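You operate a simulated robot arm through the tools that you are given. There is no shell and no other tool.

You run a simulated robot arm. Do the job below in one go: nothing can be reset, and whatever is moved stays where it is left.

TASK
Shake the bubbles out of the cup marked CAST.
Fine: stand it on the shaker, plug in with the switch off, run it till the mix is clear, switch off, then park the plug in its grey rest.

Only the result counts: the job must be done as asked and must still hold three seconds after the hand-in. Knocking over, shifting, dropping, spilling or breaking anything else fails it.

THE ROBOT
A 7-joint arm with a two-finger parallel gripper, fixed in place. Base frame: the origin is on the floor under the middle of its stand, x ahead of it, y to its left, z up. Units: mm, degrees, N and s.
With the tool pointing down near the work surface it reaches from about 320 to 740 mm from the base axis. Its first joint turns from -115.0 to 115.0 degrees. Payload 3.91 kg.
The tool frame sits at the grasp point between the pads (the TCP): z along the fingers, y along the line on which they close. The tips reach 30 mm beyond it. The gripper opens to 110 mm. The fingers are 20 mm wide and 10 mm thick; the gripper's body (48 by 112 mm) begins 55 mm behind the TCP.
Orientation is told as [roll, pitch, yaw] about the base's x, y, z axes, in that order, counted from this pose: with the fingers straight down and closing along the base's y, the tool's x points along the base's -x, its y along +y and its z along -z.

THE INTERFACE
- The arm moves only by the tool servo_tool. Its argument "steps" is a list of rows, each an object of numbers (a shift or turn left out is 0, a gripper value left out holds the last): "dx", "dy", "dz": the shift along the tool's x, y, z in mm; "wx", "wy", "wz": the turn, a rotation vector about the tool's x, y, z in rad; "gripper": the gripper command, from -1 (shut) to 1 (fully open), values between in proportion. In form: [{"dx": .., "dy": .., "dz": .., "wx": .., "wy": .., "wz": .., "gripper": ..}, ...]. A call has 1 to 20 rows; each row shifts and turns the commanded pose from where the row before left it, along the tool's axes as they then stand. A row lasts 0.2 s, in which the tool goes at most 50 mm and 8.6 degrees; a call with a longer step from one row to the next is refused whole, and so is a gripper value outside its range. Where a pose cannot be reached the arm comes as near as it can. A force on the tool above 40 N (or 10 N above the force at the start of the call, whichever is more), or a blocked arm, ends the call early, and 0.2 s more pass. Each finger travels about 108 mm/s and halts on what it meets, pressing with about 21 N; the grip force reading is that of the motor and also rises with nothing between the fingers. The clock runs only during rows and for 0.2 s after the last one: add rows that do not move to give the fingers time. The reply holds the time, the measured pose of the TCP, the force on the tool along the base axes, the opening and the grip force, in the units named above and with some noise, with the torque about the TCP (base axes, N m) and any sound that the robot's microphone picked up.
- Cameras (640 x 400 px; columns grow to the right, rows downward): "scene" is fixed at [49.9, -502.9, 1618.4]; the picture's right is [0.28, -0.96, 0.00], its down [-0.89, -0.26, -0.36] and it looks along [0.35, 0.10, -0.93] (base axes); focal length 275 px, centre (320, 200). "wrist" rides on the gripper at [72, 17, -103] in the tool frame; the picture's right is [-0.23, 0.97, 0.00], its down [-0.76, -0.18, -0.62] and it looks along [-0.61, -0.14, 0.78] (tool axes); focal length 222 px, centre (320, 200). There is no depth. A picture from a camera that has moved, and an enlarged one, comes with that camera's place and axes in the base frame and with its lens.
- snapshot(camera): a new picture of that camera. No time passes.
- slide_trunk(by): slides the trunk up (or, below 0, down) by that many mm; the arm rides with it, the base frame stays. It gives what a move gives, with no picture.
- enlarge(camera, box): a new picture of the part [left, top, right, bottom] of that camera's present view, enlarged. No time passes.
- sign_off(): hands the job in; it is judged then, once.

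Nothing tells you positions but the pictures and the camera data. Unless the task says otherwise, let go and move clear before handing in.

The tools are called after ">>>" by a JSON object that holds its "name" and its "arguments". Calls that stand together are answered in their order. servo_tool: Moves the arm, as the interface text tells. Its arguments: {"type":"object","properties":{"steps":{"type":"array","items":{"type":"object","properties":{"dx":{"type":"number"},"dy":{"type":"number"},"dz":{"type":"number"},"wx":{"type":"number"},"wy":{"type":"number"},"wz":{"type":"number"},"gripper":{"type":"number"}}}}},"required":["steps"]} The other tools are called the same way: slide_trunk (by) moves the trunk up or down; snapshot (camera) takes a picture; enlarge (camera, box) takes an enlarged picture of a part of a camera's view; sign_off () hands the job in.

At the start:

```text
t: 0.0
tcp_pos: [288.0, -280.7, 1207.7]
tool_rot: [0.0, 0.0, -0.1]
wrist_force: [-0.3, -0.8, -0.2]
moment: [-0.01, 0.01, -0.01]
grip_width: 110.0
grasp_force: 0.0
trunk travel left (down, up): [-825.0, 165.0]
```

scene: 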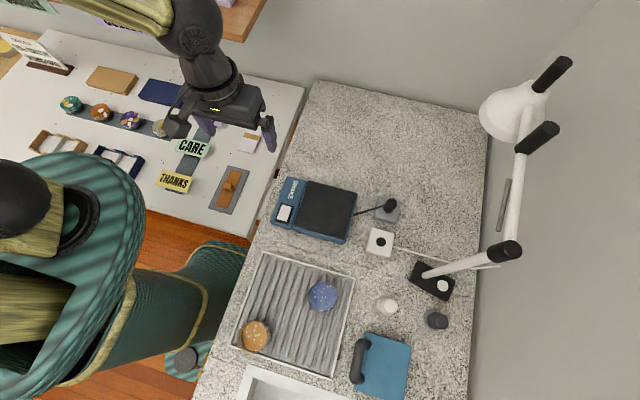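
wrist: 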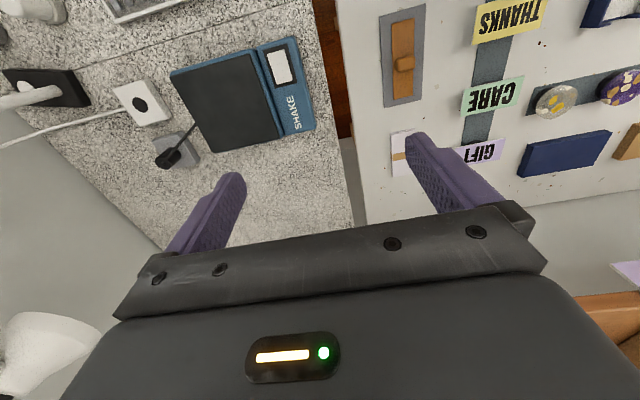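

I see a white bench on the left and a granite counter on the right with a blue "SHAKE" unit, a plug in a grey rest, a white socket, a drying rack with two cups and more. I'll look closer before moving.

>>> {"name": "enlarge", "arguments": {"camera": "scene", "box": [220, 160, 460, 310]}}

>>> {"name": "enlarge", "arguments": {"camera": "scene", "box": [220, 240, 460, 390]}}

>>> {"name": "enlarge", "arguments": {"camera": "scene", "box": [0, 0, 320, 220]}}

>>> {"name": "enlarge", "arguments": {"camera": "wrist", "box": [0, 0, 340, 200]}}

```text
2.67 times, centred on (340, 235) of scene
camera zoom: at [49.9, -502.9, 1618.4], right [0.28, -0.96, 0.0], down [-0.89, -0.26, -0.36], along [0.35, 0.1, -0.93], focal length 734 px, centre (267, 107)
```

zoom: 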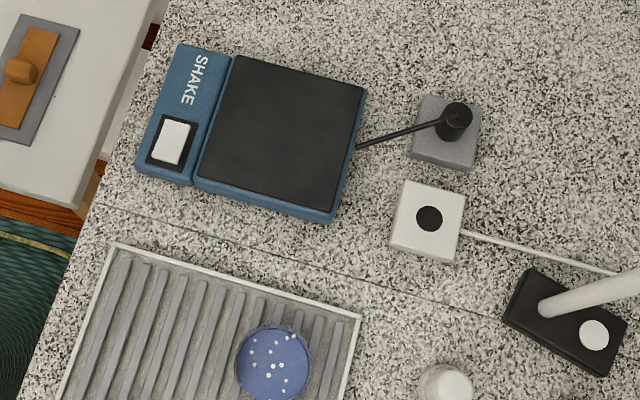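

```text
2.67 times, centred on (340, 315) of scene
camera zoom: at [49.9, -502.9, 1618.4], right [0.28, -0.96, 0.0], down [-0.89, -0.26, -0.36], along [0.35, 0.1, -0.93], focal length 734 px, centre (267, -107)
```

zoom: 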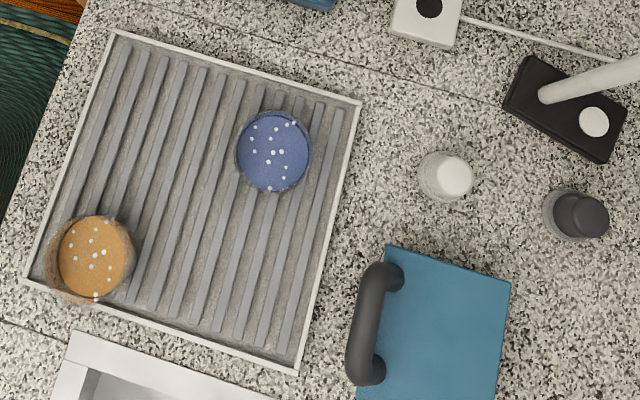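

```text
1.82 times, centred on (160, 110) of scene
camera zoom: at [49.9, -502.9, 1618.4], right [0.28, -0.96, 0.0], down [-0.89, -0.26, -0.36], along [0.35, 0.1, -0.93], focal length 500 px, centre (611, 364)
```

zoom: 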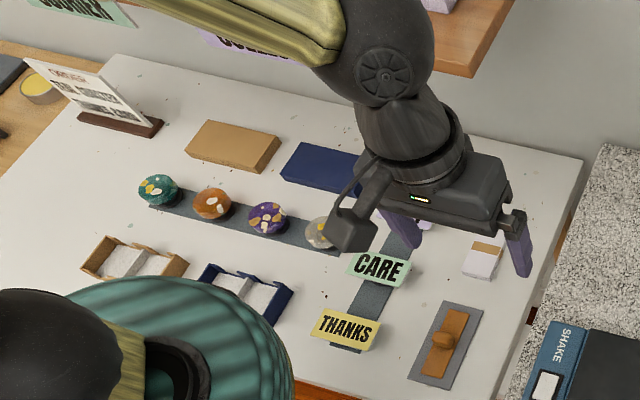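

```text
1.88 times, centred on (170, 100) of wrist
camera zoom: at [214.8, -264.6, 1310.5], right [0.23, 0.97, 0.0], down [0.76, -0.18, 0.62], along [0.61, -0.14, -0.78], focal length 418 px, centre (602, 388)
```

zoom: 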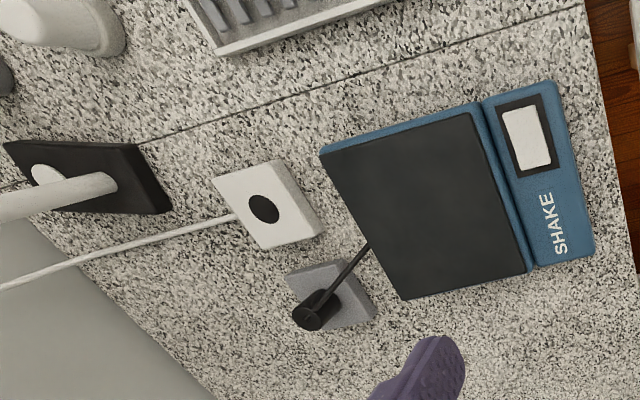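

The socket seems to be near (256, -615, 884), the cups near (78, -502) and (-54, -375). The labels are not visible from above, so I'll turn the wrist towards the counter and look at the cup sides.

>>> {"name": "servo_tool", "arguments": {"steps": [{"wz": 0.1428}, {"wz": 0.1428}, {"wz": 0.1428}, {"wz": 0.1428}, {"wz": 0.1428}, {"wz": 0.1428}, {"wz": 0.1428}, {"wz": 0.1428}, {"wz": 0.1428}, {"wz": 0.1428}, {"wz": 0.1428}, {"dx": -5, "dy": -35}, {"dx": -5, "dy": -35}, {"dx": -5, "dy": -35}, {"dx": -5, "dy": -35}, {}, {}]}}

```text
t: 3.6
tcp_pos: [152.0, -300.6, 1208.4]
tool_rot: [0.0, 0.0, -89.9]
wrist_force: [-0.1, -0.4, -1.1]
moment: [0.01, 0.0, 0.0]
grip_width: 110.1
grasp_force: 0.1
trunk travel left (down, up): [-825.0, 165.0]
```

>>> {"name": "snapshot", "arguments": {"camera": "wrist"}}

>>> {"name": "snapshot", "arguments": {"camera": "scene"}}

```text
taken
camera wrist: at [167.6, -229.0, 1311.1], right [0.97, -0.23, 0.0], down [-0.18, -0.76, 0.62], along [-0.14, -0.61, -0.78], focal length 222 px, centre (320, 200)
```

wrist: 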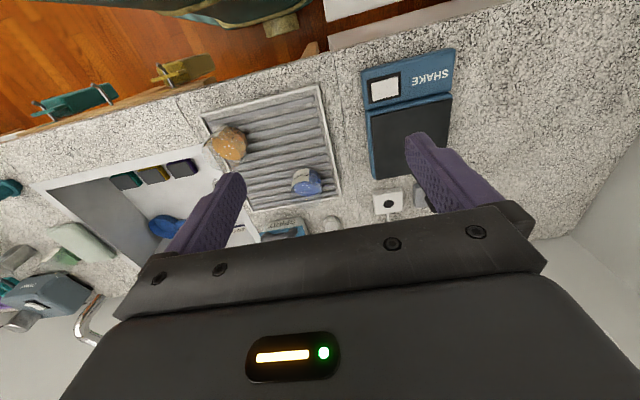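

```text
taken
```

scene: 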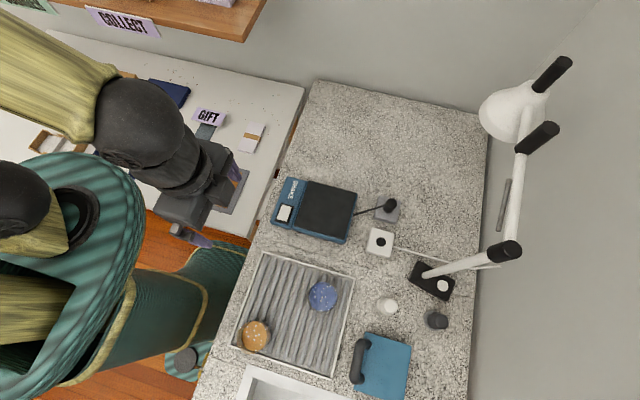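

>>> {"name": "enlarge", "arguments": {"camera": "wrist", "box": [190, 80, 350, 220]}}

>>> {"name": "enlarge", "arguments": {"camera": "wrist", "box": [0, 130, 260, 340]}}

>>> {"name": "enlarge", "arguments": {"camera": "scene", "box": [220, 330, 460, 400]}}

```text
2.86 times, centred on (270, 150) of wrist
camera zoom: at [167.6, -229.0, 1311.1], right [0.97, -0.23, 0.0], down [-0.18, -0.76, 0.62], along [-0.14, -0.61, -0.78], focal length 635 px, centre (463, 343)
```

zoom: 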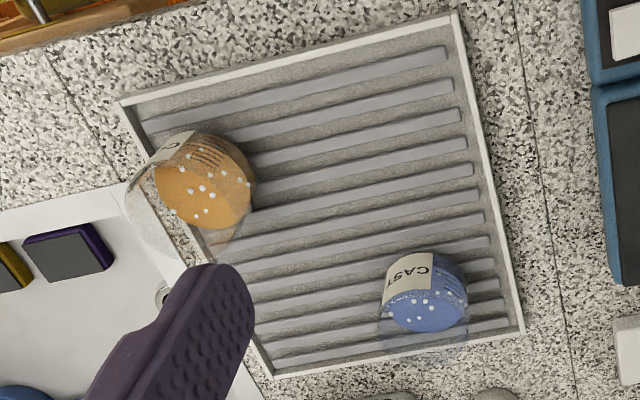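

```text
1.90 times, centred on (130, 235) of wrist
camera zoom: at [167.6, -229.0, 1311.1], right [0.97, -0.23, 0.0], down [-0.18, -0.76, 0.62], along [-0.14, -0.61, -0.78], focal length 423 px, centre (682, 133)
```

zoom: 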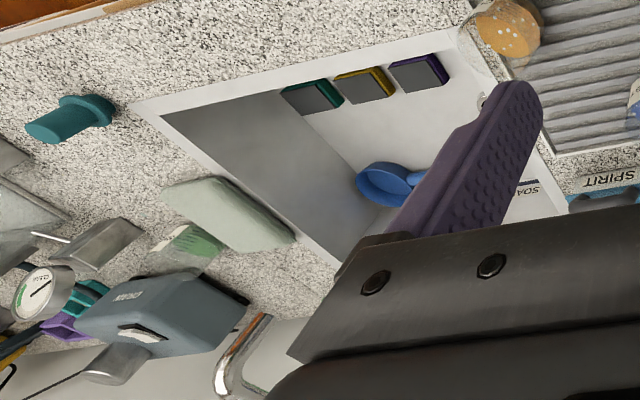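

```text
2.67 times, centred on (340, 365) of scene
camera zoom: at [49.9, -502.9, 1618.4], right [0.28, -0.96, 0.0], down [-0.89, -0.26, -0.36], along [0.35, 0.1, -0.93], focal length 734 px, centre (267, -240)
```

zoom: 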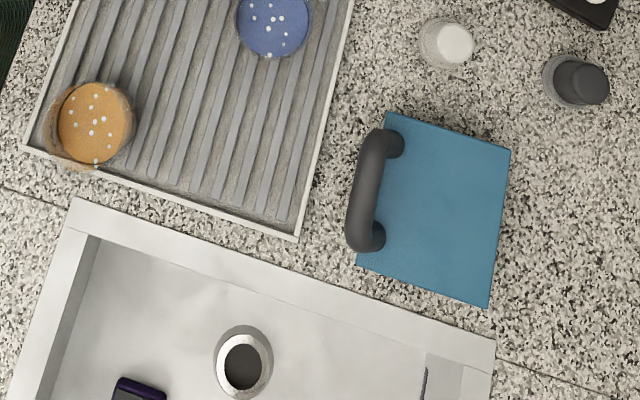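

The blue cup is labelled CAST and the orange one carries a different word beginning with C. I'll go closer to the blue cup to confirm the label and measure the cup.

>>> {"name": "servo_tool", "arguments": {"steps": [{"dx": -25, "dy": -18.5, "dz": 32}, {"dx": -25, "dy": -18.5, "dz": 32}, {"dx": -25, "dy": -18.5, "dz": 32}, {"dx": -25, "dy": -18.5, "dz": 32}, {}, {}]}}

>>> {"name": "snapshot", "arguments": {"camera": "wrist"}}

>>> {"name": "enlarge", "arguments": {"camera": "wrist", "box": [160, 60, 400, 210]}}

```text
t: 5.0
tcp_pos: [74.5, -398.7, 1079.6]
tool_rot: [0.0, 0.0, -89.9]
wrist_force: [-0.7, 0.3, 0.0]
moment: [0.02, 0.02, -0.03]
grip_width: 110.0
grasp_force: 0.0
trunk travel left (down, up): [-825.0, 165.0]
```

```text
taken
camera wrist: at [91.0, -328.4, 1182.1], right [0.97, -0.23, 0.0], down [-0.18, -0.76, 0.62], along [-0.14, -0.61, -0.78], focal length 222 px, centre (320, 200)
```

wrist: 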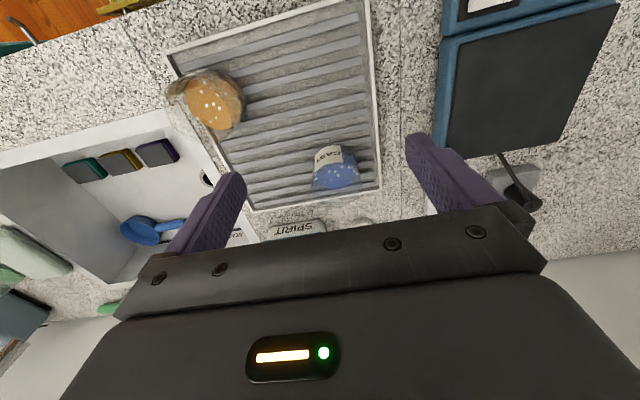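

```text
2.67 times, centred on (280, 135) of wrist
camera zoom: at [91.0, -328.4, 1182.1], right [0.97, -0.23, 0.0], down [-0.18, -0.76, 0.62], along [-0.14, -0.61, -0.78], focal length 592 px, centre (427, 373)
```

zoom: 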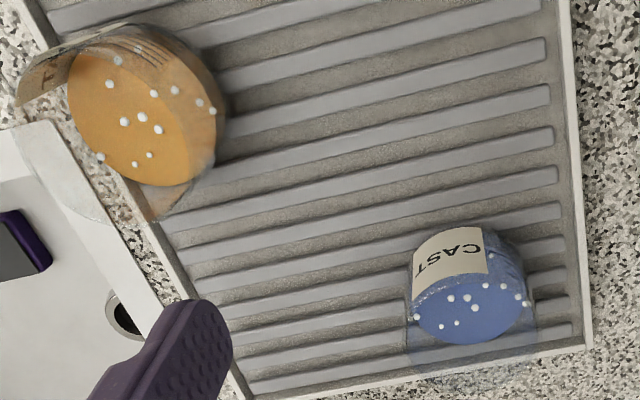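

>>> {"name": "enlarge", "arguments": {"camera": "wrist", "box": [160, 60, 260, 140]}}

>>> {"name": "enlarge", "arguments": {"camera": "wrist", "box": [290, 130, 390, 210]}}

>>> {"name": "enlarge", "arguments": {"camera": "wrist", "box": [420, 0, 640, 220]}}

```text
5.00 times, centred on (210, 100) of wrist
camera zoom: at [91.0, -328.4, 1182.1], right [0.97, -0.23, 0.0], down [-0.18, -0.76, 0.62], along [-0.14, -0.61, -0.78], focal length 1111 px, centre (870, 700)
```

zoom: 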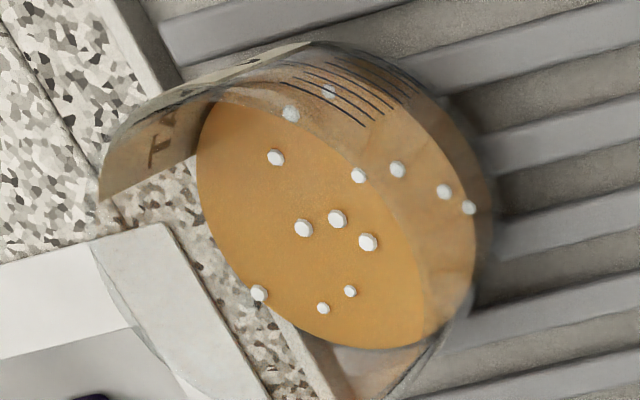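

```text
5.00 times, centred on (340, 170) of wrist
camera zoom: at [91.0, -328.4, 1182.1], right [0.97, -0.23, 0.0], down [-0.18, -0.76, 0.62], along [-0.14, -0.61, -0.78], focal length 1111 px, centre (220, 350)
```

zoom: 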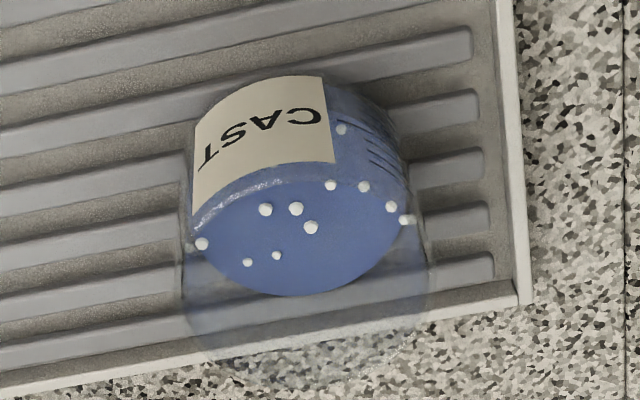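

```text
1.82 times, centred on (530, 110) of wrist
camera zoom: at [91.0, -328.4, 1182.1], right [0.97, -0.23, 0.0], down [-0.18, -0.76, 0.62], along [-0.14, -0.61, -0.78], focal length 404 px, centre (-62, 364)
```

zoom: 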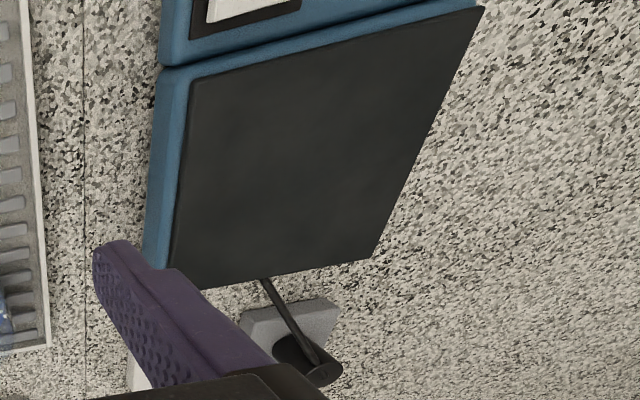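

Blue reads CAST; the orange one ends in T (COAT-like), so it's the decoy. Now I'll move over the shaker to inspect the switch, plug, rest and socket.

>>> {"name": "servo_tool", "arguments": {"steps": [{"dy": 43}, {"dy": 43}, {"dy": 43}, {"dy": 43}, {}, {}]}}

>>> {"name": "snapshot", "arguments": {"camera": "wrist"}}

>>> {"name": "enlarge", "arguments": {"camera": "wrist", "box": [240, 0, 440, 140]}}

>>> {"name": "enlarge", "arguments": {"camera": "wrist", "box": [240, 100, 440, 240]}}

```text
t: 6.4
tcp_pos: [249.2, -400.7, 1077.5]
tool_rot: [-0.1, 0.0, -89.9]
wrist_force: [0.1, 0.2, 0.6]
moment: [0.01, 0.01, -0.02]
grip_width: 110.3
grasp_force: 0.1
trunk travel left (down, up): [-825.0, 165.0]
```

```text
taken
camera wrist: at [265.2, -329.7, 1181.9], right [0.97, -0.23, 0.0], down [-0.18, -0.76, 0.62], along [-0.14, -0.61, -0.78], focal length 222 px, centre (320, 200)
```

wrist: 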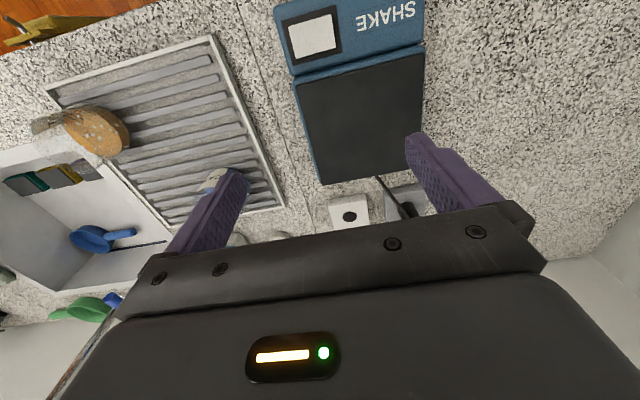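

```text
2.86 times, centred on (340, 70) of wrist
camera zoom: at [265.2, -329.7, 1181.9], right [0.97, -0.23, 0.0], down [-0.18, -0.76, 0.62], along [-0.14, -0.61, -0.78], focal length 635 px, centre (263, 571)
```

zoom: 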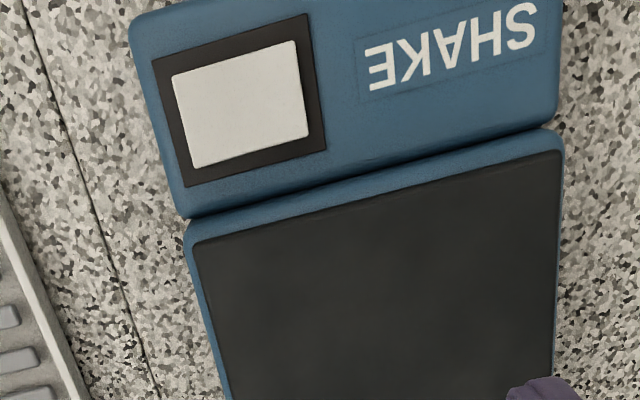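

```text
2.86 times, centred on (340, 170) of wrist
camera zoom: at [265.2, -329.7, 1181.9], right [0.97, -0.23, 0.0], down [-0.18, -0.76, 0.62], along [-0.14, -0.61, -0.78], focal length 635 px, centre (263, 286)
```

zoom: 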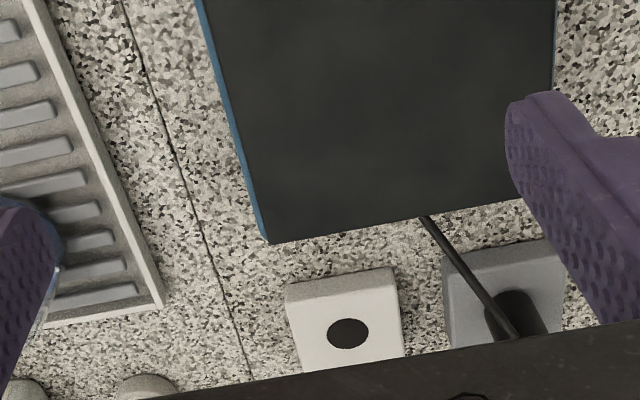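

The switch is a white rocker in a black frame near (257, -340). Seen from straight above I can't tell its state, so I'll back off and look at it obliquely.

>>> {"name": "servo_tool", "arguments": {"steps": [{"dx": 35, "dz": 22}, {"dx": 35, "dz": 22}, {"dx": 35, "dz": 22}, {"dx": 35, "dz": 22}, {}, {}]}}

>>> {"name": "snapshot", "arguments": {"camera": "wrist"}}

>>> {"name": "enlarge", "arguments": {"camera": "wrist", "box": [240, 100, 440, 225]}}

```text
t: 7.8
tcp_pos: [245.4, -258.5, 994.8]
tool_rot: [0.0, 0.0, -90.0]
wrist_force: [-0.5, 1.1, -0.5]
moment: [0.01, -0.01, 0.01]
grip_width: 110.2
grasp_force: 0.1
trunk travel left (down, up): [-825.0, 165.0]
```

```text
taken
camera wrist: at [262.7, -187.2, 1097.1], right [0.97, -0.23, 0.0], down [-0.18, -0.76, 0.62], along [-0.14, -0.61, -0.78], focal length 222 px, centre (320, 200)
```

wrist: 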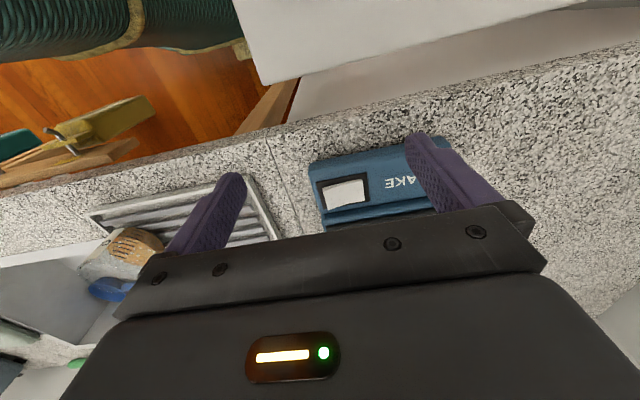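

```text
3.20 times, centred on (340, 162) of wrist
camera zoom: at [262.7, -187.2, 1097.1], right [0.97, -0.23, 0.0], down [-0.18, -0.76, 0.62], along [-0.14, -0.61, -0.78], focal length 711 px, centre (256, 320)
```

zoom: 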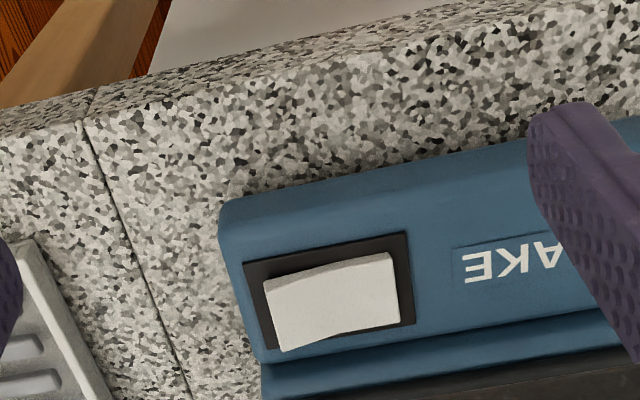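

The switch top is at about (254, -340, 899). I'll tilt the tool so the camera looks at it from a flatter angle to read which end is pressed.

>>> {"name": "servo_tool", "arguments": {"steps": [{"wy": -0.125}, {"wy": -0.125}, {"wy": -0.125}, {"wy": -0.125}, {"dx": -6, "dz": 20}, {"dx": -6, "dz": 15}, {}, {}]}}

>>> {"name": "snapshot", "arguments": {"camera": "wrist"}}

>>> {"name": "enlarge", "arguments": {"camera": "wrist", "box": [280, 60, 440, 160]}}

```text
t: 9.6
tcp_pos: [262.8, -305.0, 962.5]
tool_rot: [0.0, -28.5, -90.1]
wrist_force: [-0.6, 0.1, -0.2]
moment: [0.01, 0.0, 0.0]
grip_width: 110.1
grasp_force: 0.1
out of reach, approached as far as the arm can: row 3, 4
trunk travel left (down, up): [-825.0, 165.0]
```

```text
taken
camera wrist: at [280.4, -194.4, 1016.7], right [0.97, -0.2, 0.11], down [-0.18, -0.37, 0.91], along [-0.14, -0.91, -0.4], focal length 222 px, centre (320, 200)
```

wrist: 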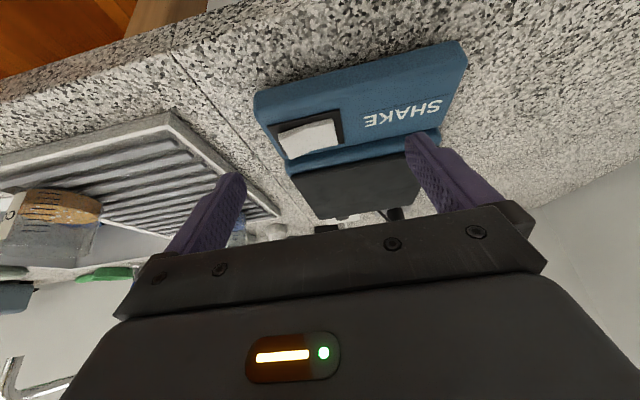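

```text
4.00 times, centred on (360, 110) of wrist
camera zoom: at [280.4, -194.4, 1016.7], right [0.97, -0.2, 0.11], down [-0.18, -0.37, 0.91], along [-0.14, -0.91, -0.4], focal length 888 px, centre (160, 560)
```

zoom: 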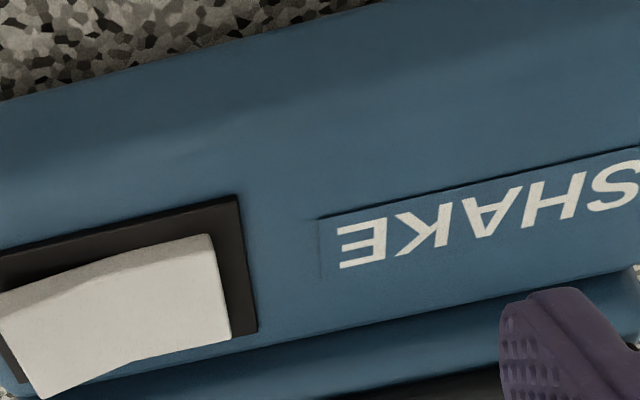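

>>> {"name": "enlarge", "arguments": {"camera": "wrist", "box": [255, 95, 365, 170]}}

```text
5.33 times, centred on (310, 132) of wrist
camera zoom: at [280.4, -194.4, 1016.7], right [0.97, -0.2, 0.11], down [-0.18, -0.37, 0.91], along [-0.14, -0.91, -0.4], focal length 1185 px, centre (373, 560)
```

zoom: 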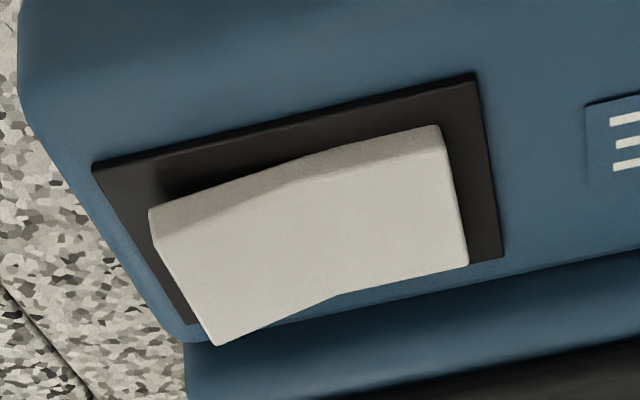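

The rocker's +x half is pressed in and its -x half stands proud, with no marks seen from here. I'll look at it from the -x side for any I/O or colour mark.

>>> {"name": "servo_tool", "arguments": {"steps": [{"dz": -20}, {"wy": 0.125, "dz": -20}, {"wy": 0.125, "dz": -10}, {"wy": 0.125}, {"wy": 0.125}, {"wz": -0.1428}, {"wz": -0.1428}, {"wz": -0.1428}, {"wz": -0.1428}, {"wz": -0.1428}, {"wz": -0.1428}, {"wz": -0.1428}, {"wz": -0.1428}, {"wz": -0.1428}, {"wz": -0.1428}, {"wz": -0.1428}, {}]}}

```text
t: 13.2
tcp_pos: [264.4, -283.0, 1004.3]
tool_rot: [0.0, 0.0, 0.1]
wrist_force: [0.1, -0.2, 0.2]
moment: [0.01, -0.03, -0.02]
grip_width: 110.2
grasp_force: 0.0
trunk travel left (down, up): [-825.0, 165.0]
```

The tool is level again at yaw 0. Now I'll move back toward -x to look at the rocker's raised end.

>>> {"name": "servo_tool", "arguments": {"steps": [{"dx": 25, "dy": -17}, {"dx": 25, "dy": -17}, {"dx": 25, "dy": -17, "dz": 12}, {"dx": 25, "dy": -17, "dz": 12}, {}, {}]}}

>>> {"name": "snapshot", "arguments": {"camera": "wrist"}}

>>> {"name": "enlarge", "arguments": {"camera": "wrist", "box": [280, 90, 440, 190]}}

```text
t: 14.6
tcp_pos: [163.5, -351.6, 980.0]
tool_rot: [-0.1, 0.0, 0.1]
wrist_force: [0.7, 0.0, 0.2]
moment: [0.0, 0.0, -0.01]
grip_width: 110.1
grasp_force: 0.1
trunk travel left (down, up): [-825.0, 165.0]
```

```text
taken
camera wrist: at [91.4, -336.0, 1082.5], right [0.23, 0.97, 0.0], down [0.76, -0.18, 0.62], along [0.61, -0.14, -0.78], focal length 222 px, centre (320, 200)
```

wrist: 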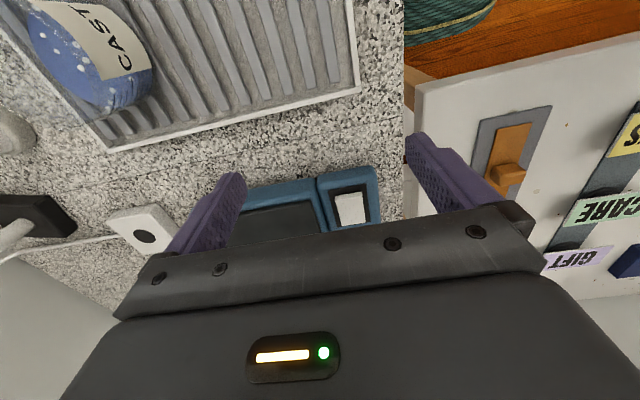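

```text
4.00 times, centred on (360, 140) of wrist
camera zoom: at [91.4, -336.0, 1082.5], right [0.23, 0.97, 0.0], down [0.76, -0.18, 0.62], along [0.61, -0.14, -0.78], focal length 888 px, centre (160, 440)
```

zoom: 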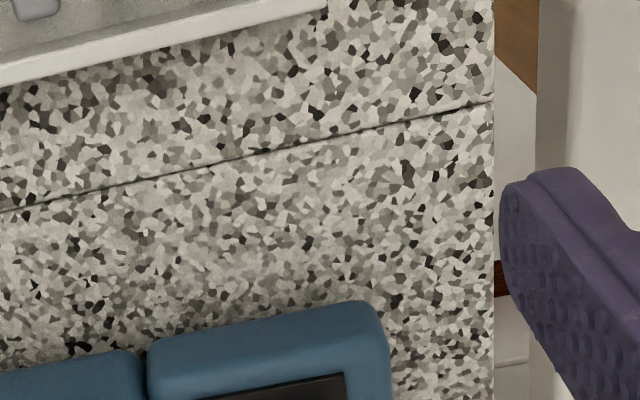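

>>> {"name": "enlarge", "arguments": {"camera": "wrist", "box": [305, 155, 395, 235]}}

>>> {"name": "enlarge", "arguments": {"camera": "wrist", "box": [0, 0, 180, 130]}}

>>> {"name": "enlarge", "arguments": {"camera": "scene", "box": [260, 165, 320, 225]}}

```text
5.00 times, centred on (350, 195) of wrist
camera zoom: at [91.4, -336.0, 1082.5], right [0.23, 0.97, 0.0], down [0.76, -0.18, 0.62], along [0.61, -0.14, -0.78], focal length 1111 px, centre (170, 225)
```

zoom: 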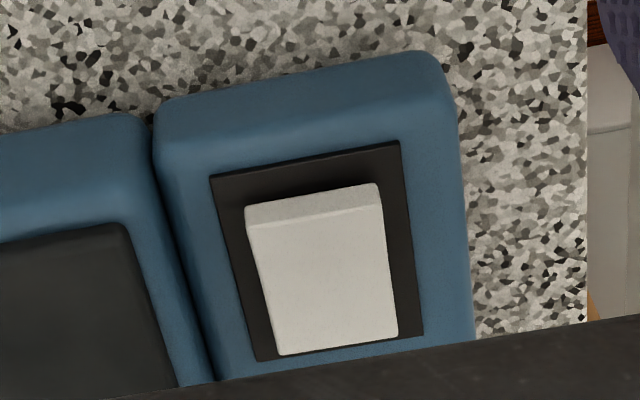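

```text
3.08 times, centred on (90, 65) of wrist
camera zoom: at [91.4, -336.0, 1082.5], right [0.23, 0.97, 0.0], down [0.76, -0.18, 0.62], along [0.61, -0.14, -0.78], focal length 684 px, centre (1028, 615)
```

zoom: 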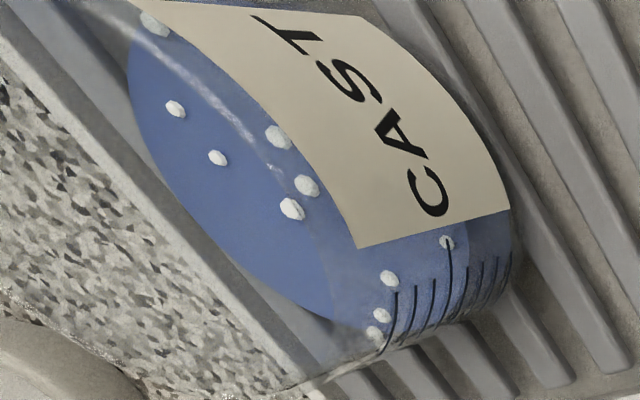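

```text
6.67 times, centred on (290, 195) of scene
camera zoom: at [49.9, -502.9, 1618.4], right [0.28, -0.96, 0.0], down [-0.89, -0.26, -0.36], along [0.35, 0.1, -0.93], focal length 1835 px, centre (520, 233)
```

zoom: 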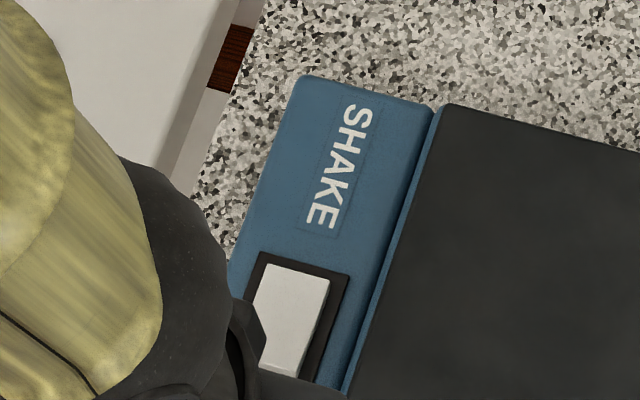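

The rocker is plain on that side too. I'll now go above the CAST cup to measure it precisely for grasping.

>>> {"name": "servo_tool", "arguments": {"steps": [{"dx": 22.1, "dy": -37.6, "dz": -10}, {"dx": 22.1, "dy": -37.6, "dz": -10}, {"dx": 22.1, "dy": -37.6, "dz": -5}, {"dx": 22.1, "dy": -37.6, "dz": -5}, {}, {}]}}

>>> {"name": "snapshot", "arguments": {"camera": "wrist"}}

>>> {"name": "enlarge", "arguments": {"camera": "wrist", "box": [240, 80, 400, 220]}}

>>> {"name": "snapshot", "arguments": {"camera": "scene"}}

```text
t: 16.0
tcp_pos: [74.2, -502.0, 1011.7]
tool_rot: [0.0, 0.1, -0.1]
wrist_force: [-0.1, 1.0, -0.1]
moment: [0.01, 0.0, 0.01]
grip_width: 110.0
grasp_force: 0.2
trunk travel left (down, up): [-825.0, 165.0]
```

```text
taken
camera wrist: at [2.8, -486.4, 1115.1], right [0.23, 0.97, 0.0], down [0.76, -0.18, 0.62], along [0.61, -0.14, -0.78], focal length 222 px, centre (320, 200)
```

wrist: 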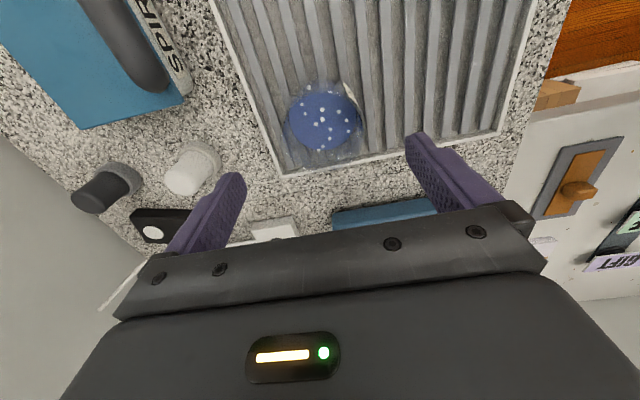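

```text
2.86 times, centred on (320, 150) of wrist
camera zoom: at [2.8, -486.4, 1115.1], right [0.23, 0.97, 0.0], down [0.76, -0.18, 0.62], along [0.61, -0.14, -0.78], focal length 635 px, centre (320, 343)
```

zoom: 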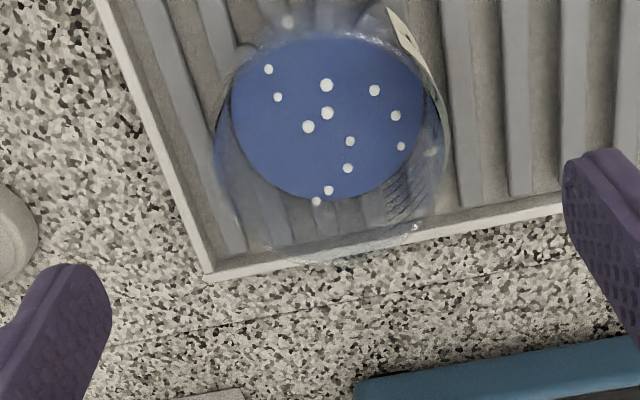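

```text
taken
```

scene: 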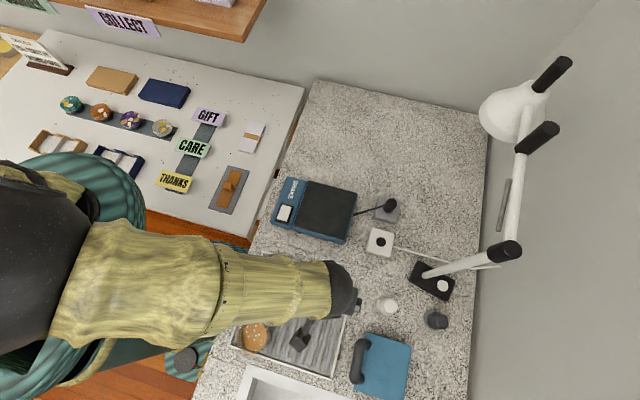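

The CAST cup's centre is about (74, -500.5), rim ≈ 935, base ≈ 884, diameter about 70 mm. I'll part-close the fingers to keep off the rack border, lower around the cup, and check.

>>> {"name": "servo_tool", "arguments": {"steps": [{"dy": 1.5, "gripper": 0.67}, {"dz": 15}, {"dz": 15}, {"dz": 15}, {"dz": 12}, {"dz": 8}, {}, {}]}}

>>> {"name": "snapshot", "arguments": {"camera": "wrist"}}

```text
t: 17.8
tcp_pos: [75.3, -500.6, 946.6]
tool_rot: [0.0, 0.0, 0.0]
wrist_force: [-0.2, -0.5, -0.6]
moment: [-0.02, 0.0, -0.02]
grip_width: 91.9
grasp_force: 0.0
trunk travel left (down, up): [-825.0, 165.0]
```

```text
taken
camera wrist: at [3.6, -484.9, 1049.3], right [0.23, 0.97, 0.0], down [0.76, -0.18, 0.62], along [0.61, -0.14, -0.78], focal length 222 px, centre (320, 200)
```

wrist: 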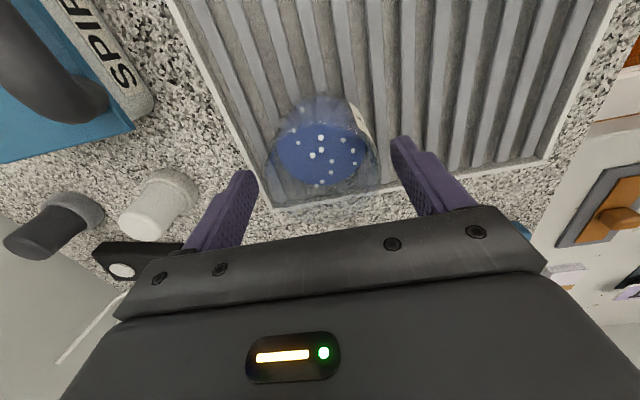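

>>> {"name": "enlarge", "arguments": {"camera": "wrist", "box": [240, 80, 400, 220]}}

```text
2.86 times, centred on (320, 150) of wrist
camera zoom: at [3.6, -484.9, 1049.3], right [0.23, 0.97, 0.0], down [0.76, -0.18, 0.62], along [0.61, -0.14, -0.78], focal length 635 px, centre (320, 343)
```

zoom: 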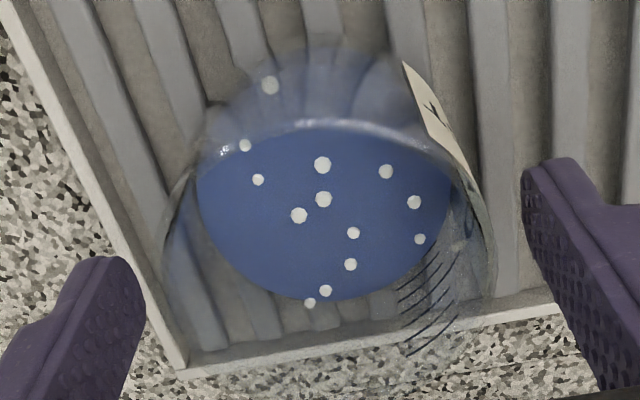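

Alignment is good: the rim matches the expected circle under the grip centre. I'll lower to the grasp height and close.

>>> {"name": "servo_tool", "arguments": {"steps": [{"dz": 8}, {"dz": 8}, {"dz": 7}, {}, {"gripper": 0.45}, {"gripper": 0.3}, {"gripper": 0.15}, {"gripper": 0.05}, {}, {}]}}

>>> {"name": "snapshot", "arguments": {"camera": "wrist"}}

```text
t: 20.0
tcp_pos: [76.8, -499.1, 923.5]
tool_rot: [0.1, 0.1, 0.0]
wrist_force: [-0.2, -0.3, 0.0]
moment: [0.0, 0.04, -0.02]
grip_width: 67.7
grasp_force: 20.9
trunk travel left (down, up): [-825.0, 165.0]
```

```text
taken
camera wrist: at [4.1, -483.8, 1025.9], right [0.23, 0.97, 0.0], down [0.76, -0.18, 0.62], along [0.61, -0.14, -0.78], focal length 222 px, centre (320, 200)
```

wrist: 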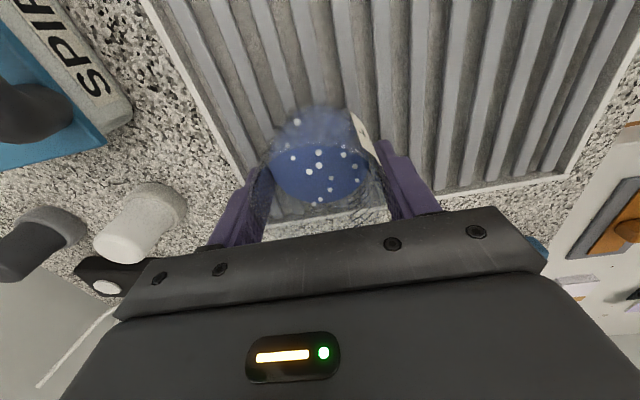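

The fingers hold the cup at 67.7 mm with 21 N. I'll lift it straight up gently.

>>> {"name": "servo_tool", "arguments": {"steps": [{"dz": -4}, {"dz": -8}, {"dz": -12}, {"dz": -15}, {"dz": -15}, {"dz": -15}, {"dz": -8}, {}, {}]}}

>>> {"name": "snapshot", "arguments": {"camera": "wrist"}}

```text
t: 22.0
tcp_pos: [75.2, -501.6, 1000.9]
tool_rot: [0.0, 0.0, 0.1]
wrist_force: [0.3, -0.1, -0.9]
moment: [0.05, 0.0, -0.03]
grip_width: 67.3
grasp_force: 20.9
trunk travel left (down, up): [-825.0, 165.0]
```

```text
taken
camera wrist: at [2.2, -485.7, 1103.1], right [0.23, 0.97, 0.0], down [0.76, -0.18, 0.62], along [0.61, -0.14, -0.78], focal length 222 px, centre (320, 200)
```

wrist: 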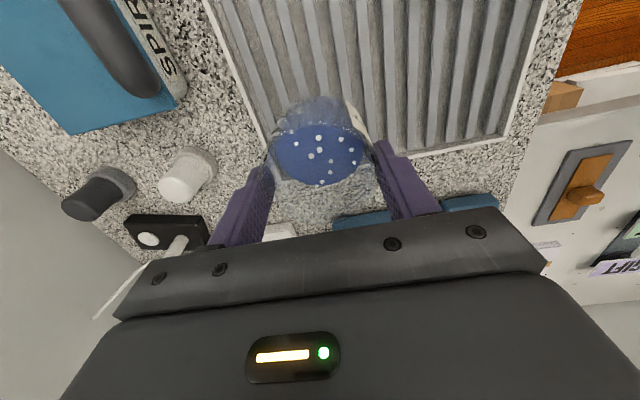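

The cup is up and level. I'll carry it smoothly over to the shaker plate centre, about (296, -449).

>>> {"name": "servo_tool", "arguments": {"steps": [{"dx": -8.8, "dy": 2.1}, {"dx": -13.3, "dy": 3.1}, {"dx": -17.7, "dy": 4.2}, {"dx": -22.1, "dy": 5.2}, {"dx": -24.3, "dy": 5.7}, {"dx": -24.3, "dy": 5.7}, {"dx": -24.3, "dy": 5.7}, {"dx": -22.1, "dy": 5.2}, {"dx": -22.1, "dy": 5.2}, {"dx": -17.7, "dy": 4.2}, {"dx": -13.3, "dy": 3.1}, {"dx": -11, "dy": 2.6}, {}, {}]}}

>>> {"name": "snapshot", "arguments": {"camera": "wrist"}}

>>> {"name": "snapshot", "arguments": {"camera": "scene"}}

```text
t: 25.0
tcp_pos: [298.2, -449.1, 1000.8]
tool_rot: [0.1, 0.1, 0.0]
wrist_force: [-0.2, 0.2, -1.2]
moment: [0.01, -0.01, 0.03]
grip_width: 67.2
grasp_force: 21.0
trunk travel left (down, up): [-825.0, 165.0]
```

```text
taken
camera wrist: at [225.1, -433.5, 1103.1], right [0.23, 0.97, 0.0], down [0.76, -0.18, 0.62], along [0.61, -0.14, -0.78], focal length 222 px, centre (320, 200)
```

wrist: 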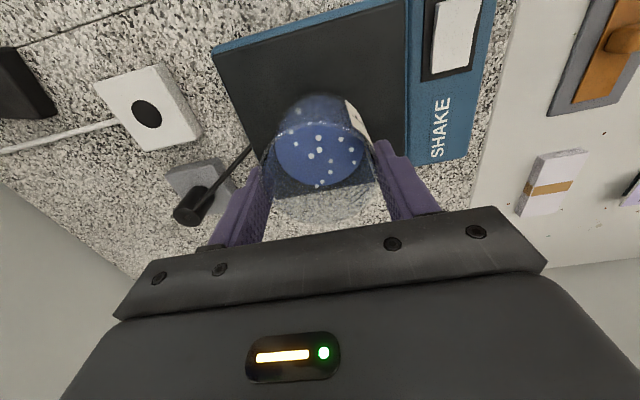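

```text
taken
```

scene: 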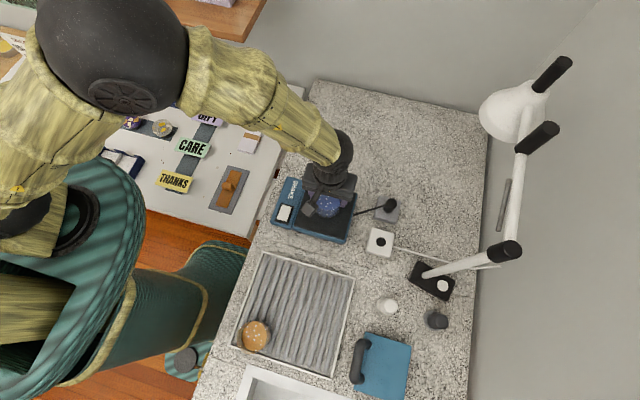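

The cup is centred over the plate (x 227–367, y -520 to -374). I'll lower it, slowly at the end, watching for contact force.

>>> {"name": "servo_tool", "arguments": {"steps": [{"dz": 6}, {"dz": 10}, {"dz": 12}, {"dz": 12}, {"dz": 8}, {"dz": 4}, {}, {}]}}

>>> {"name": "servo_tool", "arguments": {"steps": [{"dz": 2}, {"dz": 2}, {}]}}

>>> {"name": "servo_tool", "arguments": {"steps": [{"dz": 1}, {"dz": 1}, {}]}}

>>> {"name": "snapshot", "arguments": {"camera": "wrist"}}

```text
t: 26.2
tcp_pos: [297.5, -446.8, 955.7]
tool_rot: [-0.2, -0.1, 0.1]
wrist_force: [-4.2, 6.2, 17.6]
moment: [0.75, 0.07, 0.12]
grip_width: 66.2
grasp_force: 21.0
trunk travel left (down, up): [-825.0, 165.0]
stopped in row 6: the force on the tool passed its limit at 42 N (the readings are from after the stop); the commanded pose is now the measured one
```

```text
t: 27.0
tcp_pos: [299.7, -449.7, 949.8]
tool_rot: [-0.3, -0.2, 0.0]
wrist_force: [-0.3, 2.1, 14.7]
moment: [0.39, -0.03, 0.02]
grip_width: 66.4
grasp_force: 21.3
trunk travel left (down, up): [-825.0, 165.0]
```

```text
t: 27.8
tcp_pos: [298.3, -448.8, 949.6]
tool_rot: [-0.3, -0.2, -0.2]
wrist_force: [4.1, -2.1, 21.0]
moment: [0.5, -0.06, -0.09]
grip_width: 66.5
grasp_force: 21.0
trunk travel left (down, up): [-825.0, 165.0]
```

```text
taken
camera wrist: at [225.7, -432.3, 1052.1], right [0.23, 0.97, -0.01], down [0.76, -0.17, 0.63], along [0.61, -0.15, -0.78], focal length 222 px, centre (320, 200)
```

wrist: 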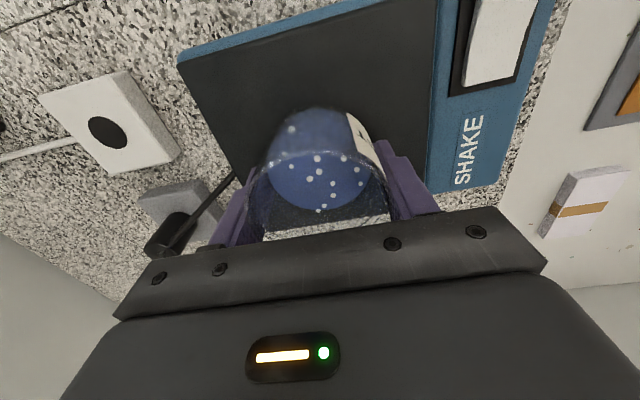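

Contact came a bit earlier than I estimated; the cup now stands on the plate with about 15–20 N of press. I'll ease the pressure, then open the fingers slowly.

>>> {"name": "servo_tool", "arguments": {"steps": [{"dz": -1}, {"dz": -1}, {}]}}

```text
t: 28.6
tcp_pos: [297.9, -447.4, 949.3]
tool_rot: [-0.2, -0.1, 0.1]
wrist_force: [0.6, -1.5, 3.6]
moment: [0.03, -0.15, -0.04]
grip_width: 66.3
grasp_force: 21.0
trunk travel left (down, up): [-825.0, 165.0]
```

>>> {"name": "servo_tool", "arguments": {"steps": [{"gripper": 0.22}, {"gripper": 0.26}, {"gripper": 0.32}, {"gripper": 0.42}, {"gripper": 0.55}, {"gripper": 0.7}, {}, {}]}}

>>> {"name": "snapshot", "arguments": {"camera": "wrist"}}

>>> {"name": "snapshot", "arguments": {"camera": "scene"}}

```text
t: 30.4
tcp_pos: [298.4, -448.2, 951.0]
tool_rot: [-0.1, -0.1, 0.0]
wrist_force: [0.2, -0.6, 0.6]
moment: [0.0, -0.02, -0.03]
grip_width: 93.7
grasp_force: 0.0
trunk travel left (down, up): [-825.0, 165.0]
```

```text
taken
camera wrist: at [225.8, -432.4, 1052.9], right [0.23, 0.97, 0.0], down [0.76, -0.18, 0.62], along [0.61, -0.14, -0.78], focal length 222 px, centre (320, 200)
```

wrist: 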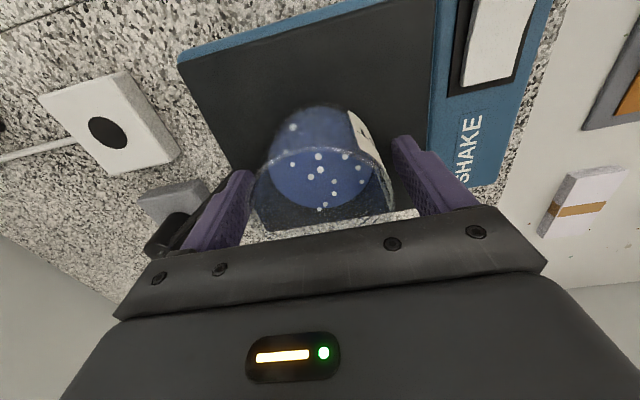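

```text
taken
```

scene: 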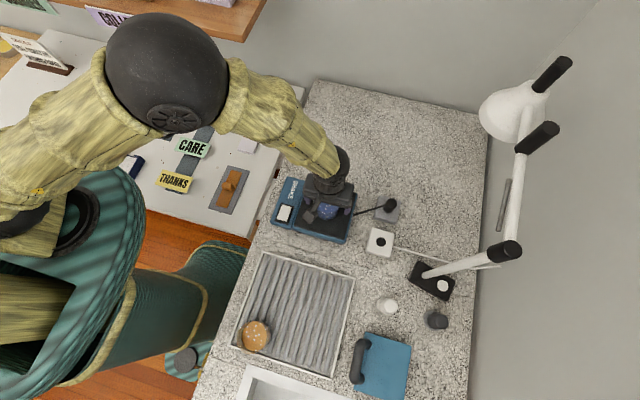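

The cup stands on the plate, released. I'll rise straight up and look.

>>> {"name": "servo_tool", "arguments": {"steps": [{"dz": -8}, {"dz": -15}, {"dz": -25}, {"dz": -30}, {"dz": -30}, {}]}}

>>> {"name": "snapshot", "arguments": {"camera": "wrist"}}

>>> {"name": "enlarge", "arguments": {"camera": "wrist", "box": [140, 0, 440, 200]}}

```text
t: 31.8
tcp_pos: [299.5, -448.9, 1059.5]
tool_rot: [-0.2, -0.1, 0.1]
wrist_force: [-0.2, 0.7, -0.1]
moment: [-0.02, 0.0, 0.02]
grip_width: 93.5
grasp_force: 0.1
trunk travel left (down, up): [-825.0, 165.0]
```

```text
taken
camera wrist: at [227.7, -432.6, 1161.2], right [0.23, 0.97, 0.0], down [0.76, -0.18, 0.62], along [0.61, -0.14, -0.78], focal length 222 px, centre (320, 200)
```

wrist: 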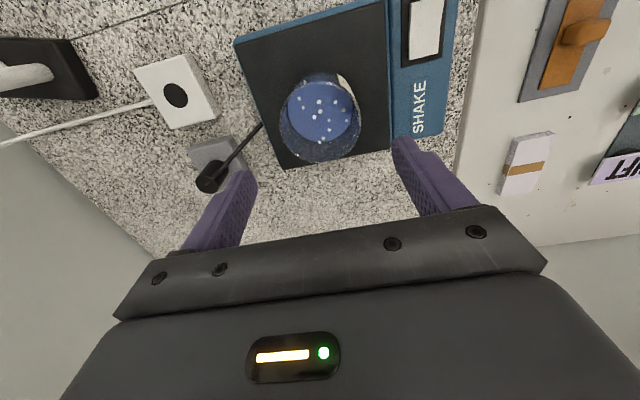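

```text
2.00 times, centred on (290, 100) of wrist
camera zoom: at [227.7, -432.6, 1161.2], right [0.23, 0.97, 0.0], down [0.76, -0.18, 0.62], along [0.61, -0.14, -0.78], focal length 444 px, centre (380, 400)
```

zoom: 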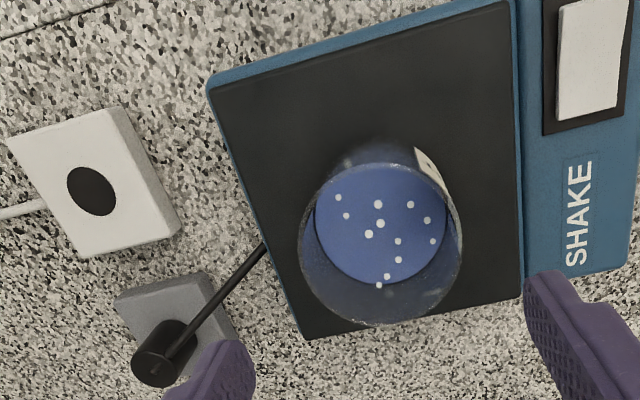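

The cup is in the middle of the plate. Next I'll turn the wrist to yaw -90 and go look at the plug, its rest and the socket from close up.

>>> {"name": "servo_tool", "arguments": {"steps": [{"wz": 0.1428}, {"wz": 0.1428}, {"wz": 0.1428}, {"wz": 0.1428}, {"wz": 0.1428}, {"wz": 0.1428}, {"wz": 0.1428}, {"wz": 0.1428}, {"wz": 0.1428}, {"wz": 0.1428}, {"wz": 0.1428}, {"dx": -30, "dy": 8}, {"dx": -30, "dy": 8}, {"dx": -30, "dy": 8}, {"dx": -21, "dy": 6}, {}, {}]}}

>>> {"name": "snapshot", "arguments": {"camera": "wrist"}}

>>> {"name": "enlarge", "arguments": {"camera": "wrist", "box": [240, 80, 440, 220]}}

```text
t: 35.4
tcp_pos: [328.2, -558.8, 1060.0]
tool_rot: [0.0, -0.2, -90.0]
wrist_force: [0.6, 0.3, -1.1]
moment: [0.02, 0.0, -0.02]
grip_width: 93.7
grasp_force: 0.1
trunk travel left (down, up): [-825.0, 165.0]
```

```text
taken
camera wrist: at [345.0, -487.0, 1162.2], right [0.97, -0.23, 0.0], down [-0.18, -0.76, 0.63], along [-0.14, -0.61, -0.78], focal length 222 px, centre (320, 200)
```

wrist: 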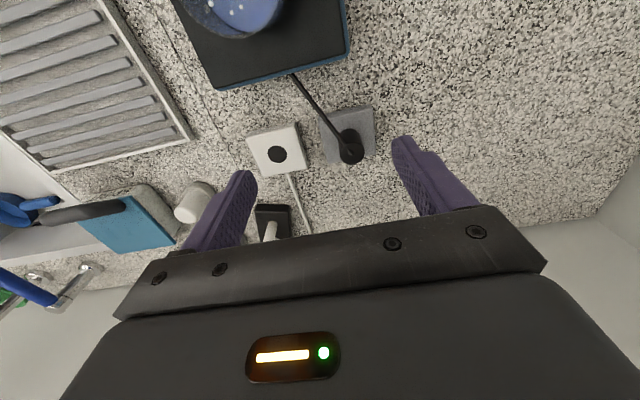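

```text
2.86 times, centred on (340, 150) of wrist
camera zoom: at [345.0, -487.0, 1162.2], right [0.97, -0.23, 0.0], down [-0.18, -0.76, 0.63], along [-0.14, -0.61, -0.78], focal length 635 px, centre (263, 343)
```

zoom: 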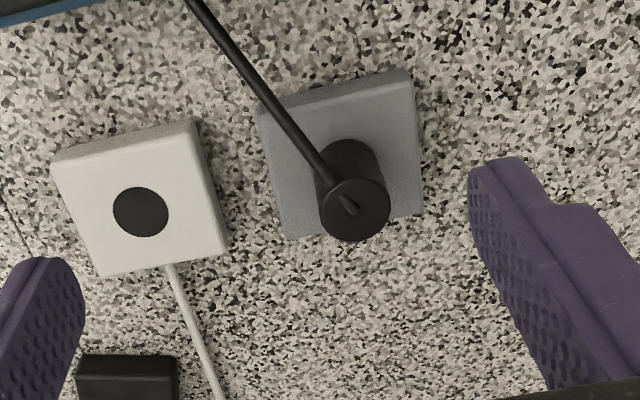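

>>> {"name": "enlarge", "arguments": {"camera": "wrist", "box": [310, 95, 390, 175]}}

>>> {"name": "enlarge", "arguments": {"camera": "wrist", "box": [240, 110, 320, 190]}}

```text
5.00 times, centred on (350, 135) of wrist
camera zoom: at [345.0, -487.0, 1162.2], right [0.97, -0.23, 0.0], down [-0.18, -0.76, 0.63], along [-0.14, -0.61, -0.78], focal length 1111 px, centre (170, 525)
```

zoom: 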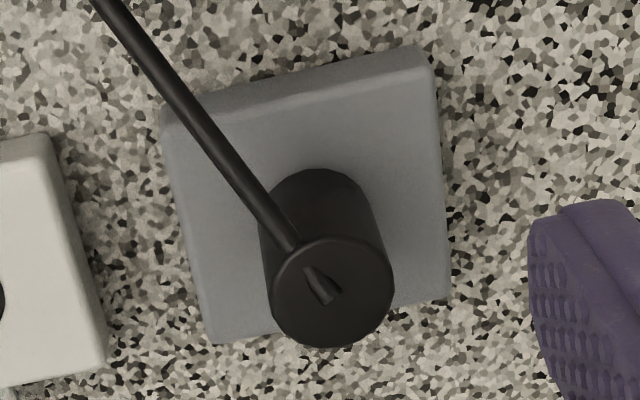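

```text
5.00 times, centred on (280, 150) of wrist
camera zoom: at [345.0, -487.0, 1162.2], right [0.97, -0.23, 0.0], down [-0.18, -0.76, 0.63], along [-0.14, -0.61, -0.78], focal length 1111 px, centre (520, 450)
```

zoom: 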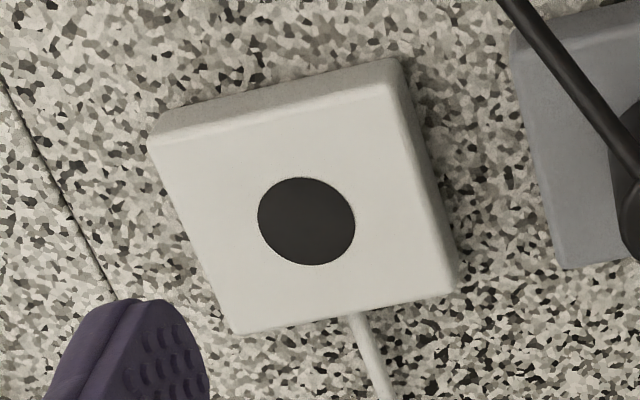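

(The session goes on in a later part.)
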